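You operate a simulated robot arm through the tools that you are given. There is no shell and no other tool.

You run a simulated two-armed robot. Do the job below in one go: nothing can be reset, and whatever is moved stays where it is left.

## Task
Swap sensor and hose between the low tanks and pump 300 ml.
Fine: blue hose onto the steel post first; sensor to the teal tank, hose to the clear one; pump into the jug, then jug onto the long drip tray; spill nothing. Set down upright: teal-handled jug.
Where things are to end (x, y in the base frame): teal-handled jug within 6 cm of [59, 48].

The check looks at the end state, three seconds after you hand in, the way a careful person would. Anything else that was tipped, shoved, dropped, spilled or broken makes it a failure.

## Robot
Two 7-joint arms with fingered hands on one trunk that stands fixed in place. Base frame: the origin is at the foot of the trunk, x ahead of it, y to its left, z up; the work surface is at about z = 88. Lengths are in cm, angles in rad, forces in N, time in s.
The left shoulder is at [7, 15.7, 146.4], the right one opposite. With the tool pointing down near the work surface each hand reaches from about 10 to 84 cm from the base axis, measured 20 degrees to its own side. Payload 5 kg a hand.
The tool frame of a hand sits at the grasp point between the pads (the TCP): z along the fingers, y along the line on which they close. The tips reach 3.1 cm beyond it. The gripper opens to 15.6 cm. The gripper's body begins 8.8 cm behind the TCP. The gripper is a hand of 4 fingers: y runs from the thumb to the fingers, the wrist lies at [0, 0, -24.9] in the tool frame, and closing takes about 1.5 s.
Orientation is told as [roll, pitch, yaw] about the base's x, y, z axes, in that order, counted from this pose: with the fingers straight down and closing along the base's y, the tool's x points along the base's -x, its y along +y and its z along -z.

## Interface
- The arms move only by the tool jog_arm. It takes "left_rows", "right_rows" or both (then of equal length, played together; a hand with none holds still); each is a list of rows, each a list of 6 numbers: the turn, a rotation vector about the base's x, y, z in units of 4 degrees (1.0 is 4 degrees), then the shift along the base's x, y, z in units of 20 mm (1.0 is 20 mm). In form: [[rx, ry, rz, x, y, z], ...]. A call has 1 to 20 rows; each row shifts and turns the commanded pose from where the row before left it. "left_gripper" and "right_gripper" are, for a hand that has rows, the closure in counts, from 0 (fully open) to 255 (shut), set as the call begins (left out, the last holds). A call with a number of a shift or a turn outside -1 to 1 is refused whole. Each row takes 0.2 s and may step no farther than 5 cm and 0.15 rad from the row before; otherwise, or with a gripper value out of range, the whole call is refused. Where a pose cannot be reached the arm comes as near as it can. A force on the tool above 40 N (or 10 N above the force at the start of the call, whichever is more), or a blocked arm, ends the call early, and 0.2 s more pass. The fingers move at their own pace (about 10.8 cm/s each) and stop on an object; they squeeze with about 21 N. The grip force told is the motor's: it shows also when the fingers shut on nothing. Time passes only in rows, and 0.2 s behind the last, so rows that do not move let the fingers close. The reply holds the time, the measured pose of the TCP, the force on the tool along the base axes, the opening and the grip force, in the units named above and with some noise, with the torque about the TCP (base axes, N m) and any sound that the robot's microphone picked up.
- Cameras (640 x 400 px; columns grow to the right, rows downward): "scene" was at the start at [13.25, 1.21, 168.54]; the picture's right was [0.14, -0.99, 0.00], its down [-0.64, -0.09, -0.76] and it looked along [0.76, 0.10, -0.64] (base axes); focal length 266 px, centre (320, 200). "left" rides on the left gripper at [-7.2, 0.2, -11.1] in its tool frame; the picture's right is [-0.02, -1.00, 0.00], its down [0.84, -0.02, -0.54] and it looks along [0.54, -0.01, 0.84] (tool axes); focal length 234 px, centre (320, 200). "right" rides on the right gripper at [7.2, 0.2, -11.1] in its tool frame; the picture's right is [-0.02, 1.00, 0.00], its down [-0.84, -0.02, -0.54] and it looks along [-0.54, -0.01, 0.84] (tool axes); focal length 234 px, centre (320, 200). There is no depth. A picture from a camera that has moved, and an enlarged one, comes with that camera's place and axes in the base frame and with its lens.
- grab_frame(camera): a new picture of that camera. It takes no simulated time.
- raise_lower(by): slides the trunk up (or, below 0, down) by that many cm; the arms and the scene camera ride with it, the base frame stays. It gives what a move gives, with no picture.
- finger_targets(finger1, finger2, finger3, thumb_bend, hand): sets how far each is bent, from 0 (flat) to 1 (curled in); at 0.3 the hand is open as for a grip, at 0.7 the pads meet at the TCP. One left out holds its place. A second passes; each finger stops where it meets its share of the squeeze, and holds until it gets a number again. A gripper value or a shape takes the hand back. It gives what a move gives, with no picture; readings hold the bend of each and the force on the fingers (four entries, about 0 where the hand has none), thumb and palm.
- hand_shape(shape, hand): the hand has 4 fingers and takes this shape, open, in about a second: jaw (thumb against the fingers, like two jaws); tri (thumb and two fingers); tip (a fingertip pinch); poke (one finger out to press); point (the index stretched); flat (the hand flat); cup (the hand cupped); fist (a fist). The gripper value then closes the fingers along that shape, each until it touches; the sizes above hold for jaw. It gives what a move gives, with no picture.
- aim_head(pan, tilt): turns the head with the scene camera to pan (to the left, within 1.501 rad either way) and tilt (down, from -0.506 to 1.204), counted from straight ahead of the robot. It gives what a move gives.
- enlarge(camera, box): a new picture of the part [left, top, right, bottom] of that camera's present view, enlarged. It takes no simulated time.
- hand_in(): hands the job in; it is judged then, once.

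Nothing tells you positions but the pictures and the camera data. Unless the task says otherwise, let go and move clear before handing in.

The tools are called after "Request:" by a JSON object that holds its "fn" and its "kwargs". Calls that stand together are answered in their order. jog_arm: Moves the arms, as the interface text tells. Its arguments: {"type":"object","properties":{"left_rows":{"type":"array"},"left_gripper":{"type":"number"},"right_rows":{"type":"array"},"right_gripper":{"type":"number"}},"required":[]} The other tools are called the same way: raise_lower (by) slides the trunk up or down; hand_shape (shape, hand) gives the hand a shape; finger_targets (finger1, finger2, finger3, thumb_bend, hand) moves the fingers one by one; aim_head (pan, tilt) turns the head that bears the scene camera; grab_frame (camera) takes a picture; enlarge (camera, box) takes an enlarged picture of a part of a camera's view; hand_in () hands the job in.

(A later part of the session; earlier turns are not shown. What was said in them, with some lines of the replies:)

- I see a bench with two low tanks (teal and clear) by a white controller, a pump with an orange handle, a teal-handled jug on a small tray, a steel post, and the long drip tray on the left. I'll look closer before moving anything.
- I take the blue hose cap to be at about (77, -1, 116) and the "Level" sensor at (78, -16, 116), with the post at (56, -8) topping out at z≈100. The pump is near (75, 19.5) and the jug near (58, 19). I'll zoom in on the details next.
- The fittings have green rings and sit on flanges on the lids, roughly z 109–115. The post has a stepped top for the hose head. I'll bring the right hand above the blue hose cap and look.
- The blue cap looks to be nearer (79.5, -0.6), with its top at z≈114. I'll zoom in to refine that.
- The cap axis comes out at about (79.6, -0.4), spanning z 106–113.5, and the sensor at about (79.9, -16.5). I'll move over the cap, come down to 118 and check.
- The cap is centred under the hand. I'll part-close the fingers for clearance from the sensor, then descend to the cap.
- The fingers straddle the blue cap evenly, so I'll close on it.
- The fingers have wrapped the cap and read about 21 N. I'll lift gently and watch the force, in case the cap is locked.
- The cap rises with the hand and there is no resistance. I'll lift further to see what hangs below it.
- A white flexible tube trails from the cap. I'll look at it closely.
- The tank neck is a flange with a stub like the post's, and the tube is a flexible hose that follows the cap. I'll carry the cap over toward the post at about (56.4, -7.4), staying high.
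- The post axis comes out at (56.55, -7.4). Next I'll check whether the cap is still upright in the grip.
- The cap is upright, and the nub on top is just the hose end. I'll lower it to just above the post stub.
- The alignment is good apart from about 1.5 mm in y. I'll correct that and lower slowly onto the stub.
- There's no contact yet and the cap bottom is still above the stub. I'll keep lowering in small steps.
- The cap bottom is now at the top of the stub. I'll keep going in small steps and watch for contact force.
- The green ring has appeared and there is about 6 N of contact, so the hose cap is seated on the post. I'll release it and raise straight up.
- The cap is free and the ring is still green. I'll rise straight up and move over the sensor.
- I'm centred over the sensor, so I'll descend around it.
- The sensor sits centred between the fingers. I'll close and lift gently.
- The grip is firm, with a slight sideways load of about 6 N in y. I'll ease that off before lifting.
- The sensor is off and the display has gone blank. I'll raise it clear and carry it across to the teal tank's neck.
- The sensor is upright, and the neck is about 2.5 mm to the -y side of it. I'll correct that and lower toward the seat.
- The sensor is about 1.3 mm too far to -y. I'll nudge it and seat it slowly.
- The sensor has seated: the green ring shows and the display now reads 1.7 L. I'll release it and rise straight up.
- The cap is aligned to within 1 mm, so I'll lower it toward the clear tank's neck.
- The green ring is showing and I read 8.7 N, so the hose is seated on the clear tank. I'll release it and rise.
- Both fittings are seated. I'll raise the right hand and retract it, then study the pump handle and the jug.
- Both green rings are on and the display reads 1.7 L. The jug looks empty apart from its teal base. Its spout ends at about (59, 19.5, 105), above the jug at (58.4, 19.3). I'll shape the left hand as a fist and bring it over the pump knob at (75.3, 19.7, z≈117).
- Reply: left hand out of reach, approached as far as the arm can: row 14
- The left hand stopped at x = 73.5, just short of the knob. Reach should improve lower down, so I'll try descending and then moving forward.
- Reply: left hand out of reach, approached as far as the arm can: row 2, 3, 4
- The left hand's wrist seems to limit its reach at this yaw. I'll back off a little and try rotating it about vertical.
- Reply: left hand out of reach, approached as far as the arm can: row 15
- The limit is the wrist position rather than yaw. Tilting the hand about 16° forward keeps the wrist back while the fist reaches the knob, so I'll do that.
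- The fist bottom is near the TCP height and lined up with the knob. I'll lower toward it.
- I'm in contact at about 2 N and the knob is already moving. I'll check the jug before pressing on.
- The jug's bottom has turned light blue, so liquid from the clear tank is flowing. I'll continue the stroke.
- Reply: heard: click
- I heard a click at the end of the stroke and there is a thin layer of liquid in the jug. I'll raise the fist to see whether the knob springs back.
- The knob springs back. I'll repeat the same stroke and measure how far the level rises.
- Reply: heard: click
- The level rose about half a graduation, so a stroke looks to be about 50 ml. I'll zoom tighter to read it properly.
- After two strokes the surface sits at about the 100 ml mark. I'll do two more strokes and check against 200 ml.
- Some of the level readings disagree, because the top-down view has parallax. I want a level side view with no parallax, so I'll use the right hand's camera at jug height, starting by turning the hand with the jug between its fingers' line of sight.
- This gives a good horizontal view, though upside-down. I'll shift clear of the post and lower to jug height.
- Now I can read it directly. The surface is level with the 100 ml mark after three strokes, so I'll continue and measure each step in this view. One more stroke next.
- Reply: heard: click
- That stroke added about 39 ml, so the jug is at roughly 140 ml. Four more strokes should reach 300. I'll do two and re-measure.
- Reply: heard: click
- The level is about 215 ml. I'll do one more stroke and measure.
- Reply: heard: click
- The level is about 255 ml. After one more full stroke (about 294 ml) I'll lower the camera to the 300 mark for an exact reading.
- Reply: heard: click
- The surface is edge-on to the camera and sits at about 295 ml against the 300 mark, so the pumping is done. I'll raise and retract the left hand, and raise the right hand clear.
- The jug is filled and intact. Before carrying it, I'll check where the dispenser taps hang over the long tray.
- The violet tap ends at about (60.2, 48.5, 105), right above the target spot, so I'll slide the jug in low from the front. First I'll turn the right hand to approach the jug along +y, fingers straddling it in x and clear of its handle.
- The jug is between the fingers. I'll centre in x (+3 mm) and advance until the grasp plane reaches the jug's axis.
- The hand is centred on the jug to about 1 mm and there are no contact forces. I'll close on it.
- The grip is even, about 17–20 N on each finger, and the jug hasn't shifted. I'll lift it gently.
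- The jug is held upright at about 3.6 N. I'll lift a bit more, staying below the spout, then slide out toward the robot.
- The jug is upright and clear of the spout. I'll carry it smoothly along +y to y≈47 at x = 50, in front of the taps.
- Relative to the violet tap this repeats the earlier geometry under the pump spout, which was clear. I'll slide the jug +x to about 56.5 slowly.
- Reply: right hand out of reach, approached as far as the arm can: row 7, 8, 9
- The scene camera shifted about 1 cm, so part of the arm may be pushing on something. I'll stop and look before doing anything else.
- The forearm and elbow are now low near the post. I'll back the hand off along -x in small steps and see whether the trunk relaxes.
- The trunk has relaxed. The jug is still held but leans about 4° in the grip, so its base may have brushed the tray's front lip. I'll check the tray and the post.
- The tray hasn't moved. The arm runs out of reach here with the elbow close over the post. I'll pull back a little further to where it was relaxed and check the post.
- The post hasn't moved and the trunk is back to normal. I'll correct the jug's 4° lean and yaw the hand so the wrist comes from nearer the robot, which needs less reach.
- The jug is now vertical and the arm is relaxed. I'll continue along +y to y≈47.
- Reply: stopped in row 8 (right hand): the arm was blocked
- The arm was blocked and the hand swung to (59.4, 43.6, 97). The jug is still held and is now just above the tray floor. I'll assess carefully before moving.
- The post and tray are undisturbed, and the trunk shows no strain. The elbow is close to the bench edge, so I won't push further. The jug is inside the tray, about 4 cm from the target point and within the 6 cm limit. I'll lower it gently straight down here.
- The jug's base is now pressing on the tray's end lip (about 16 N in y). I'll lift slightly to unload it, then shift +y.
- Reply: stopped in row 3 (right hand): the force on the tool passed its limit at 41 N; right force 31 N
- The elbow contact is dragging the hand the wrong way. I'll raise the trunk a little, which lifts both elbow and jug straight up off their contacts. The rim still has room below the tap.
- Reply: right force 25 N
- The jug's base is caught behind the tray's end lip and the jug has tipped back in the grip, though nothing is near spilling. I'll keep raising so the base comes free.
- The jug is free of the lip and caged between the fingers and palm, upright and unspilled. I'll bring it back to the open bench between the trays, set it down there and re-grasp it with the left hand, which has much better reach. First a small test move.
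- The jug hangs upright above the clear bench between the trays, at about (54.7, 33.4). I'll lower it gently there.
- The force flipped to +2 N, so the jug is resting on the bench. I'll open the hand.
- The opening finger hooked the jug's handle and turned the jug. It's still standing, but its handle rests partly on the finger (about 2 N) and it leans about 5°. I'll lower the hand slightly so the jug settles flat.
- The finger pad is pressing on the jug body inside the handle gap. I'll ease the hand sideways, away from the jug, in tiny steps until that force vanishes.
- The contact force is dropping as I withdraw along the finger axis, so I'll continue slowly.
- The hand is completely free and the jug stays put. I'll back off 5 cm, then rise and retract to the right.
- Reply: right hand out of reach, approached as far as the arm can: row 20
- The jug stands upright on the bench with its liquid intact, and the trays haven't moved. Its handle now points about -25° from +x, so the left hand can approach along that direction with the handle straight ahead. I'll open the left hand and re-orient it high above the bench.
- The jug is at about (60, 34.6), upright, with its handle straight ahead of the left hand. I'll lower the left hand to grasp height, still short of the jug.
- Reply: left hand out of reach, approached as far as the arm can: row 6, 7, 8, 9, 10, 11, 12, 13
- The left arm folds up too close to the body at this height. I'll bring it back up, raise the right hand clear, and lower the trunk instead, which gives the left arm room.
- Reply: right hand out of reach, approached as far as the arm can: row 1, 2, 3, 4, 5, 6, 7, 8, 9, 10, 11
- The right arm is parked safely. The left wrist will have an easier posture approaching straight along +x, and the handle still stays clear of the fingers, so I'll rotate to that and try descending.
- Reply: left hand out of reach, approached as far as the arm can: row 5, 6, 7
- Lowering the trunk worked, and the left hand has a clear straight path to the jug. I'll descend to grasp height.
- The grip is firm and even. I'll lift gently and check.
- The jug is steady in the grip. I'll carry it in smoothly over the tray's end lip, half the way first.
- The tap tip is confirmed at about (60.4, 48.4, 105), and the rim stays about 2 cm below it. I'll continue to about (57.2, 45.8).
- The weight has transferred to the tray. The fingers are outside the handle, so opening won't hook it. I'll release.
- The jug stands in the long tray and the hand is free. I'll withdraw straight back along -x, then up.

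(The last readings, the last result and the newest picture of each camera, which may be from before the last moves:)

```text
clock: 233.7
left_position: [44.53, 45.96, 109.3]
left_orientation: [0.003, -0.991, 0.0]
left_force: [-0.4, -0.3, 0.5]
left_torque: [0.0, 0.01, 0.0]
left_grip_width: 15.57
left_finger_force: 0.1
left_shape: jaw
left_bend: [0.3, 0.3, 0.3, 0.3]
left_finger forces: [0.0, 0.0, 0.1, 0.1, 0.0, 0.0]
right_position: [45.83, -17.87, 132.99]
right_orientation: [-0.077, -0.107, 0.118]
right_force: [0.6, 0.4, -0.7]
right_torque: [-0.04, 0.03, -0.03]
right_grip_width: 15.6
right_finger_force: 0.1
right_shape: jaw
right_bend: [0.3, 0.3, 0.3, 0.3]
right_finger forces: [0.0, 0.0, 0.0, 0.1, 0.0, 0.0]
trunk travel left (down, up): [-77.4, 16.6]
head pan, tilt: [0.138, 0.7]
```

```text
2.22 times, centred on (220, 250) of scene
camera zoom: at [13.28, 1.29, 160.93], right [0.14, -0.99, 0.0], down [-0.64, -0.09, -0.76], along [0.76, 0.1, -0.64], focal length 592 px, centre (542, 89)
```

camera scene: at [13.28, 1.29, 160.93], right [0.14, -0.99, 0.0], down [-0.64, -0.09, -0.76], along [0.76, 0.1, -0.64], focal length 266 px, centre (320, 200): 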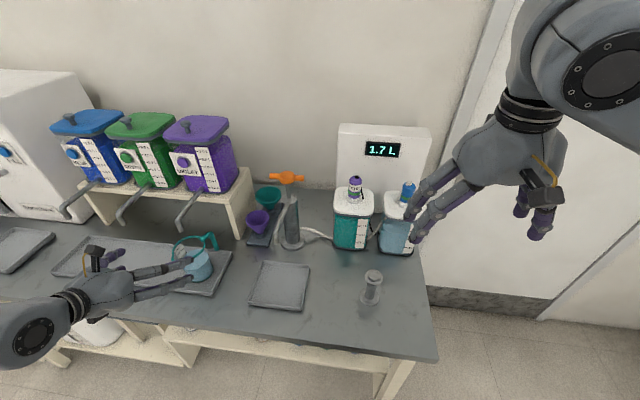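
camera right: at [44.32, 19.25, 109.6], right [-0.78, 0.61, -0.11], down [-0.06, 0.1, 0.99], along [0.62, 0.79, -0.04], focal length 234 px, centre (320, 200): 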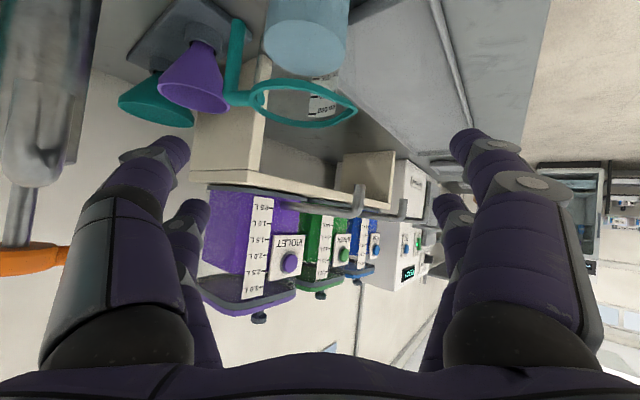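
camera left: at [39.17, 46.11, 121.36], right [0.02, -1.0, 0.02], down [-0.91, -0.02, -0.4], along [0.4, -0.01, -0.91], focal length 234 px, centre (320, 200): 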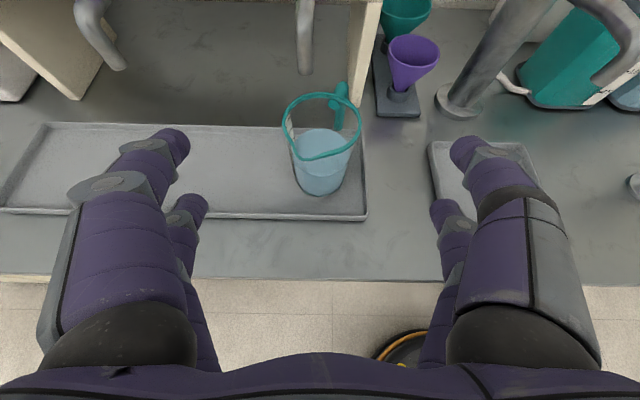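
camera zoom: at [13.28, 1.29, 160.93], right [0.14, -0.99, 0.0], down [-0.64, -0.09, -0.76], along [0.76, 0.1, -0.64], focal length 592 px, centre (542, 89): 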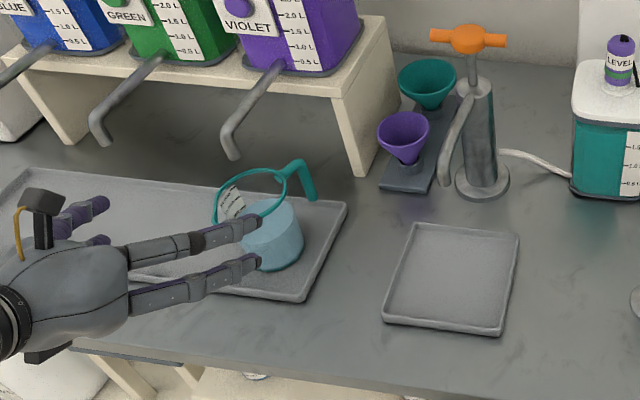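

The jug stands upright in the tray at about (57.8, 45.8), roughly 2.5 cm from the target. I'll raise the trunk back to clear both hands, then inspect everything.

Request:
{"fn": "raise_lower", "kwargs": {"by": 7.6}}

Request:
{"fn": "jog_arm", "kwargs": {"left_rows": [[0, 0, 0, -0.2, 0.2, 0.8], [0, 0, 0, -0.2, 0.2, 0.8], [0, 0, 0, -0.2, 0.2, 0.8], [0, 0, 0, -0.2, 0.2, 0.8], [0, 0, 0, -0.2, 0.2, 0.8], [0, 0, 0, -0.2, 0.2, 0.8], [0, 0, 0, -0.2, 0.2, 0.8], [0, 0, 0, -0.2, 0.2, 0.8], [0, 0, 0, 0, 0, 0]]}}

Request:
{"fn": "grab_frame", "kwargs": {"camera": "scene"}}

Request:
{"fn": "enlarge", "kwargs": {"camera": "scene", "box": [150, 200, 290, 320]}}

Request:
{"fn": "enlarge", "kwargs": {"camera": "scene", "box": [310, 170, 430, 330]}}

Request:
{"fn": "enlarge", "kwargs": {"camera": "left", "box": [220, 20, 420, 240]}}

```text
clock: 234.8
left_position: [44.51, 45.92, 116.81]
left_orientation: [0.004, -0.993, 0.001]
left_force: [0.3, 0.3, 0.7]
left_torque: [-0.01, -0.01, -0.02]
left_grip_width: 15.58
left_finger_force: 0.0
left_shape: jaw
left_bend: [0.3, 0.3, 0.3, 0.3]
left_finger forces: [0.0, 0.0, 0.0, 0.0, 0.1, 0.0]
right_position: [45.93, -18.02, 140.6]
right_orientation: [-0.077, -0.106, 0.12]
right_force: [-0.2, 0.2, 0.1]
right_torque: [-0.01, 0.03, 0.02]
right_grip_width: 15.6
right_finger_force: 0.2
right_shape: jaw
right_bend: [0.3, 0.3, 0.3, 0.3]
right_finger forces: [0.0, 0.1, 0.0, 0.1, 0.0, 0.1]
trunk travel left (down, up): [-85.0, 9.0]
head pan, tilt: [0.138, 0.7]
```

```text
clock: 236.8
left_position: [42.26, 48.2, 125.82]
left_orientation: [0.003, -0.994, 0.0]
left_force: [-0.8, -0.8, -0.3]
left_torque: [0.01, -0.04, 0.0]
left_grip_width: 15.58
left_finger_force: 0.0
left_shape: jaw
left_bend: [0.3, 0.3, 0.3, 0.3]
left_finger forces: [0.0, 0.0, 0.1, 0.0, 0.1, 0.1]
left hand out of reach, approached as far as the arm can: row 6, 7, 8
right_position: [45.72, -18.04, 140.6]
right_orientation: [-0.076, -0.109, 0.119]
right_force: [0.0, 0.4, 0.7]
right_torque: [0.0, -0.03, -0.07]
right_grip_width: 15.6
right_finger_force: 0.0
right_shape: jaw
right_bend: [0.3, 0.3, 0.3, 0.3]
right_finger forces: [0.0, 0.0, 0.1, 0.0, 0.0, 0.0]
trunk travel left (down, up): [-85.0, 9.0]
head pan, tilt: [0.138, 0.7]
```

```text
taken
camera scene: at [13.08, 1.3, 168.55], right [0.14, -0.99, 0.0], down [-0.64, -0.09, -0.77], along [0.76, 0.1, -0.64], focal length 266 px, centre (320, 200)
```

scene: 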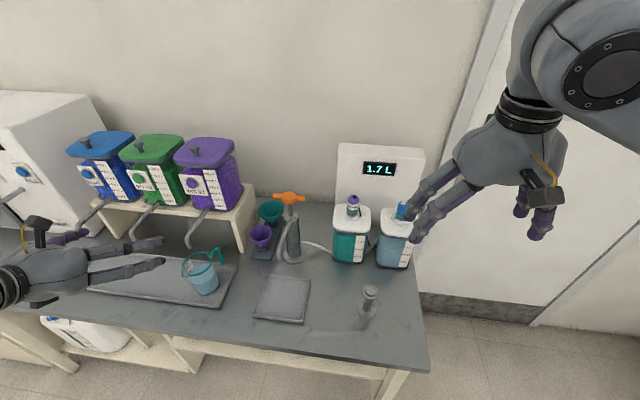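

```text
3.33 times, centred on (220, 260) of scene
camera zoom: at [13.08, 1.3, 168.55], right [0.14, -0.99, 0.0], down [-0.64, -0.09, -0.77], along [0.76, 0.1, -0.64], focal length 887 px, centre (653, 0)
```

zoom: 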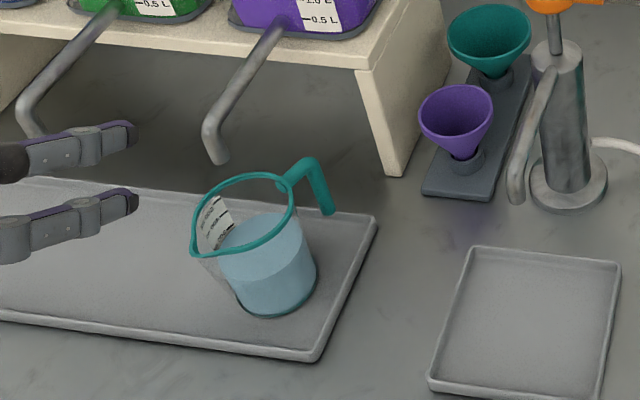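

```text
2.50 times, centred on (370, 250) of scene
camera zoom: at [13.08, 1.3, 168.55], right [0.14, -0.99, 0.0], down [-0.64, -0.09, -0.77], along [0.76, 0.1, -0.64], focal length 665 px, centre (195, 75)
```

zoom: 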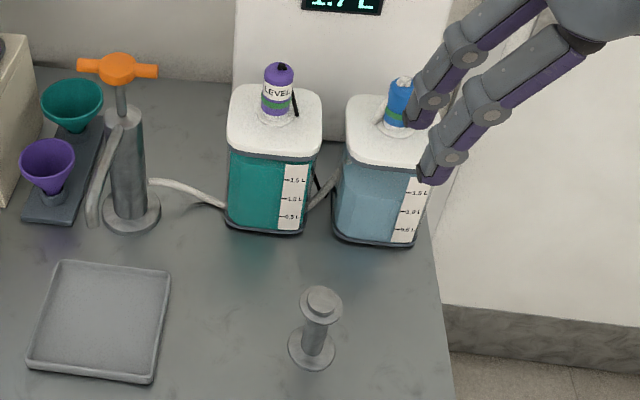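

```text
1.82 times, centred on (320, 130) of left
camera zoom: at [36.82, 48.42, 137.98], right [0.02, -1.0, 0.02], down [-0.91, -0.02, -0.41], along [0.41, -0.01, -0.91], focal length 426 px, centre (320, 327)
```

zoom: 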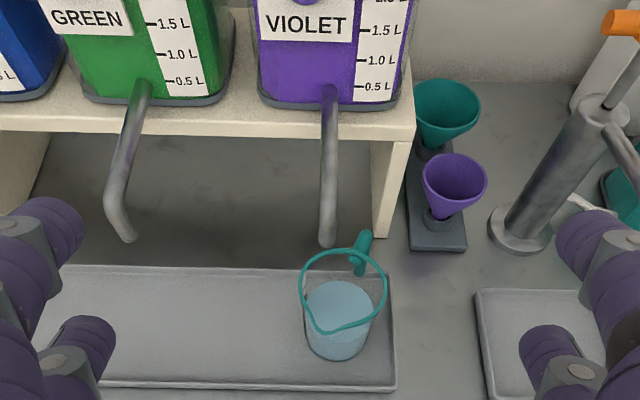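

The jug is upright in the tray at about (57.2, 45.6), the sensor and hose rings are both green, and the post and trays are in place with the bench dry. I'll take one last check that everything is at rest.

Request:
{"fn": "jog_arm", "kwargs": {"left_rows": [[0, 0, 0, 0, 0, 0], [0, 0, 0, 0, 0, 0], [0, 0, 0, 0, 0, 0]]}}

Request:
{"fn": "enlarge", "kwargs": {"camera": "scene", "box": [165, 230, 265, 310]}}

Request:
{"fn": "grab_frame", "kwargs": {"camera": "right"}}

```text
clock: 237.6
left_position: [42.3, 48.12, 125.96]
left_orientation: [0.003, -0.992, 0.001]
left_force: [-0.8, 0.7, -0.3]
left_torque: [-0.02, -0.04, -0.03]
left_grip_width: 15.61
left_finger_force: 0.0
left_shape: jaw
left_bend: [0.3, 0.3, 0.3, 0.3]
left_finger forces: [0.0, 0.0, 0.0, 0.0, 0.1, 0.0]
right_position: [45.85, -17.89, 140.56]
right_orientation: [-0.076, -0.106, 0.119]
right_force: [-0.2, -0.1, -0.3]
right_torque: [0.0, 0.0, -0.01]
right_grip_width: 15.6
right_finger_force: 0.0
right_shape: jaw
right_bend: [0.3, 0.3, 0.3, 0.3]
right_finger forces: [0.1, 0.0, 0.0, 0.1, 0.0, 0.0]
trunk travel left (down, up): [-85.0, 9.0]
head pan, tilt: [0.138, 0.7]
```

```text
5.00 times, centred on (215, 270) of scene
camera zoom: at [13.28, 1.27, 168.53], right [0.14, -0.99, 0.0], down [-0.64, -0.09, -0.76], along [0.76, 0.1, -0.64], focal length 1331 px, centre (845, -150)
```

zoom: 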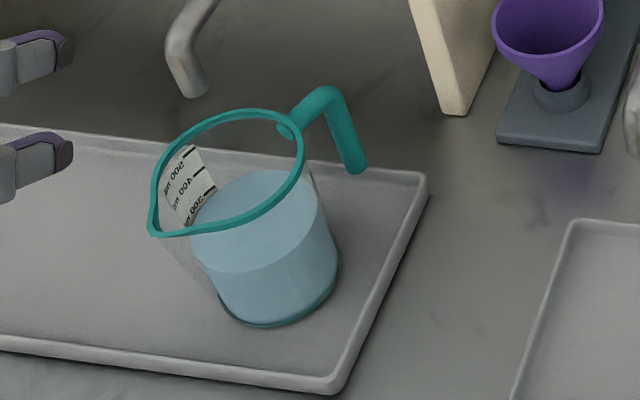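

```text
taken
camera right: at [37.32, -17.89, 150.89], right [-0.09, 0.99, -0.07], down [0.77, 0.11, 0.63], along [0.64, 0.0, -0.77], focal length 234 px, centre (320, 200)
```

right: 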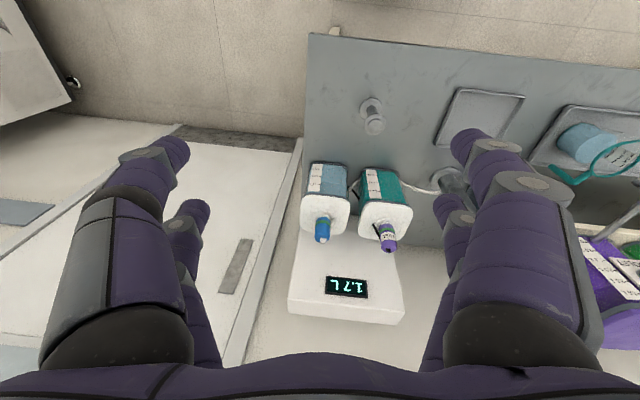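

Everything is at rest. The sensor is on the teal tank (display 1.7 L) and the hose is on the clear tank. The jug stands upright in the long tray with about 300 ml by its scale, and I see no spills. Both hands are clear, so I'm handing in.

Request:
{"fn": "hand_in", "kwargs": {}}

```text
The job is handed in.
```

The job is handed in: the sensor and hose are swapped, and the jug is on the long drip tray with about 295 ml in it. I saw no spills, and the trays, post and tanks were in place when I handed in.

- **Hose and sensor:** The blue hose went onto the steel post first. The sensor was then moved to the teal tank, where the display reads 1.7 L. The hose then went from the post to the clear tank. Both fittings show their green rings.
- **Pumping:** I read the jug at about 295 ml against the 300 mark, using a level side view. I did not measure it again after the carry.
- **Jug:** It stands upright at about (57.2, 45.6), roughly 3 cm from the target and within the 6 cm limit.

The carry did not go cleanly:

- **Blocked arm:** The right arm was blocked short of the spot and swung the jug against the tray's end lip with up to about 41 N. The jug tipped back in the grip.
- **Bench stop:** I set the jug down on the bench between the trays. As I let go, a finger caught its handle and turned it.
- **Finish:** I picked the jug up again with the left hand and placed it in the tray.
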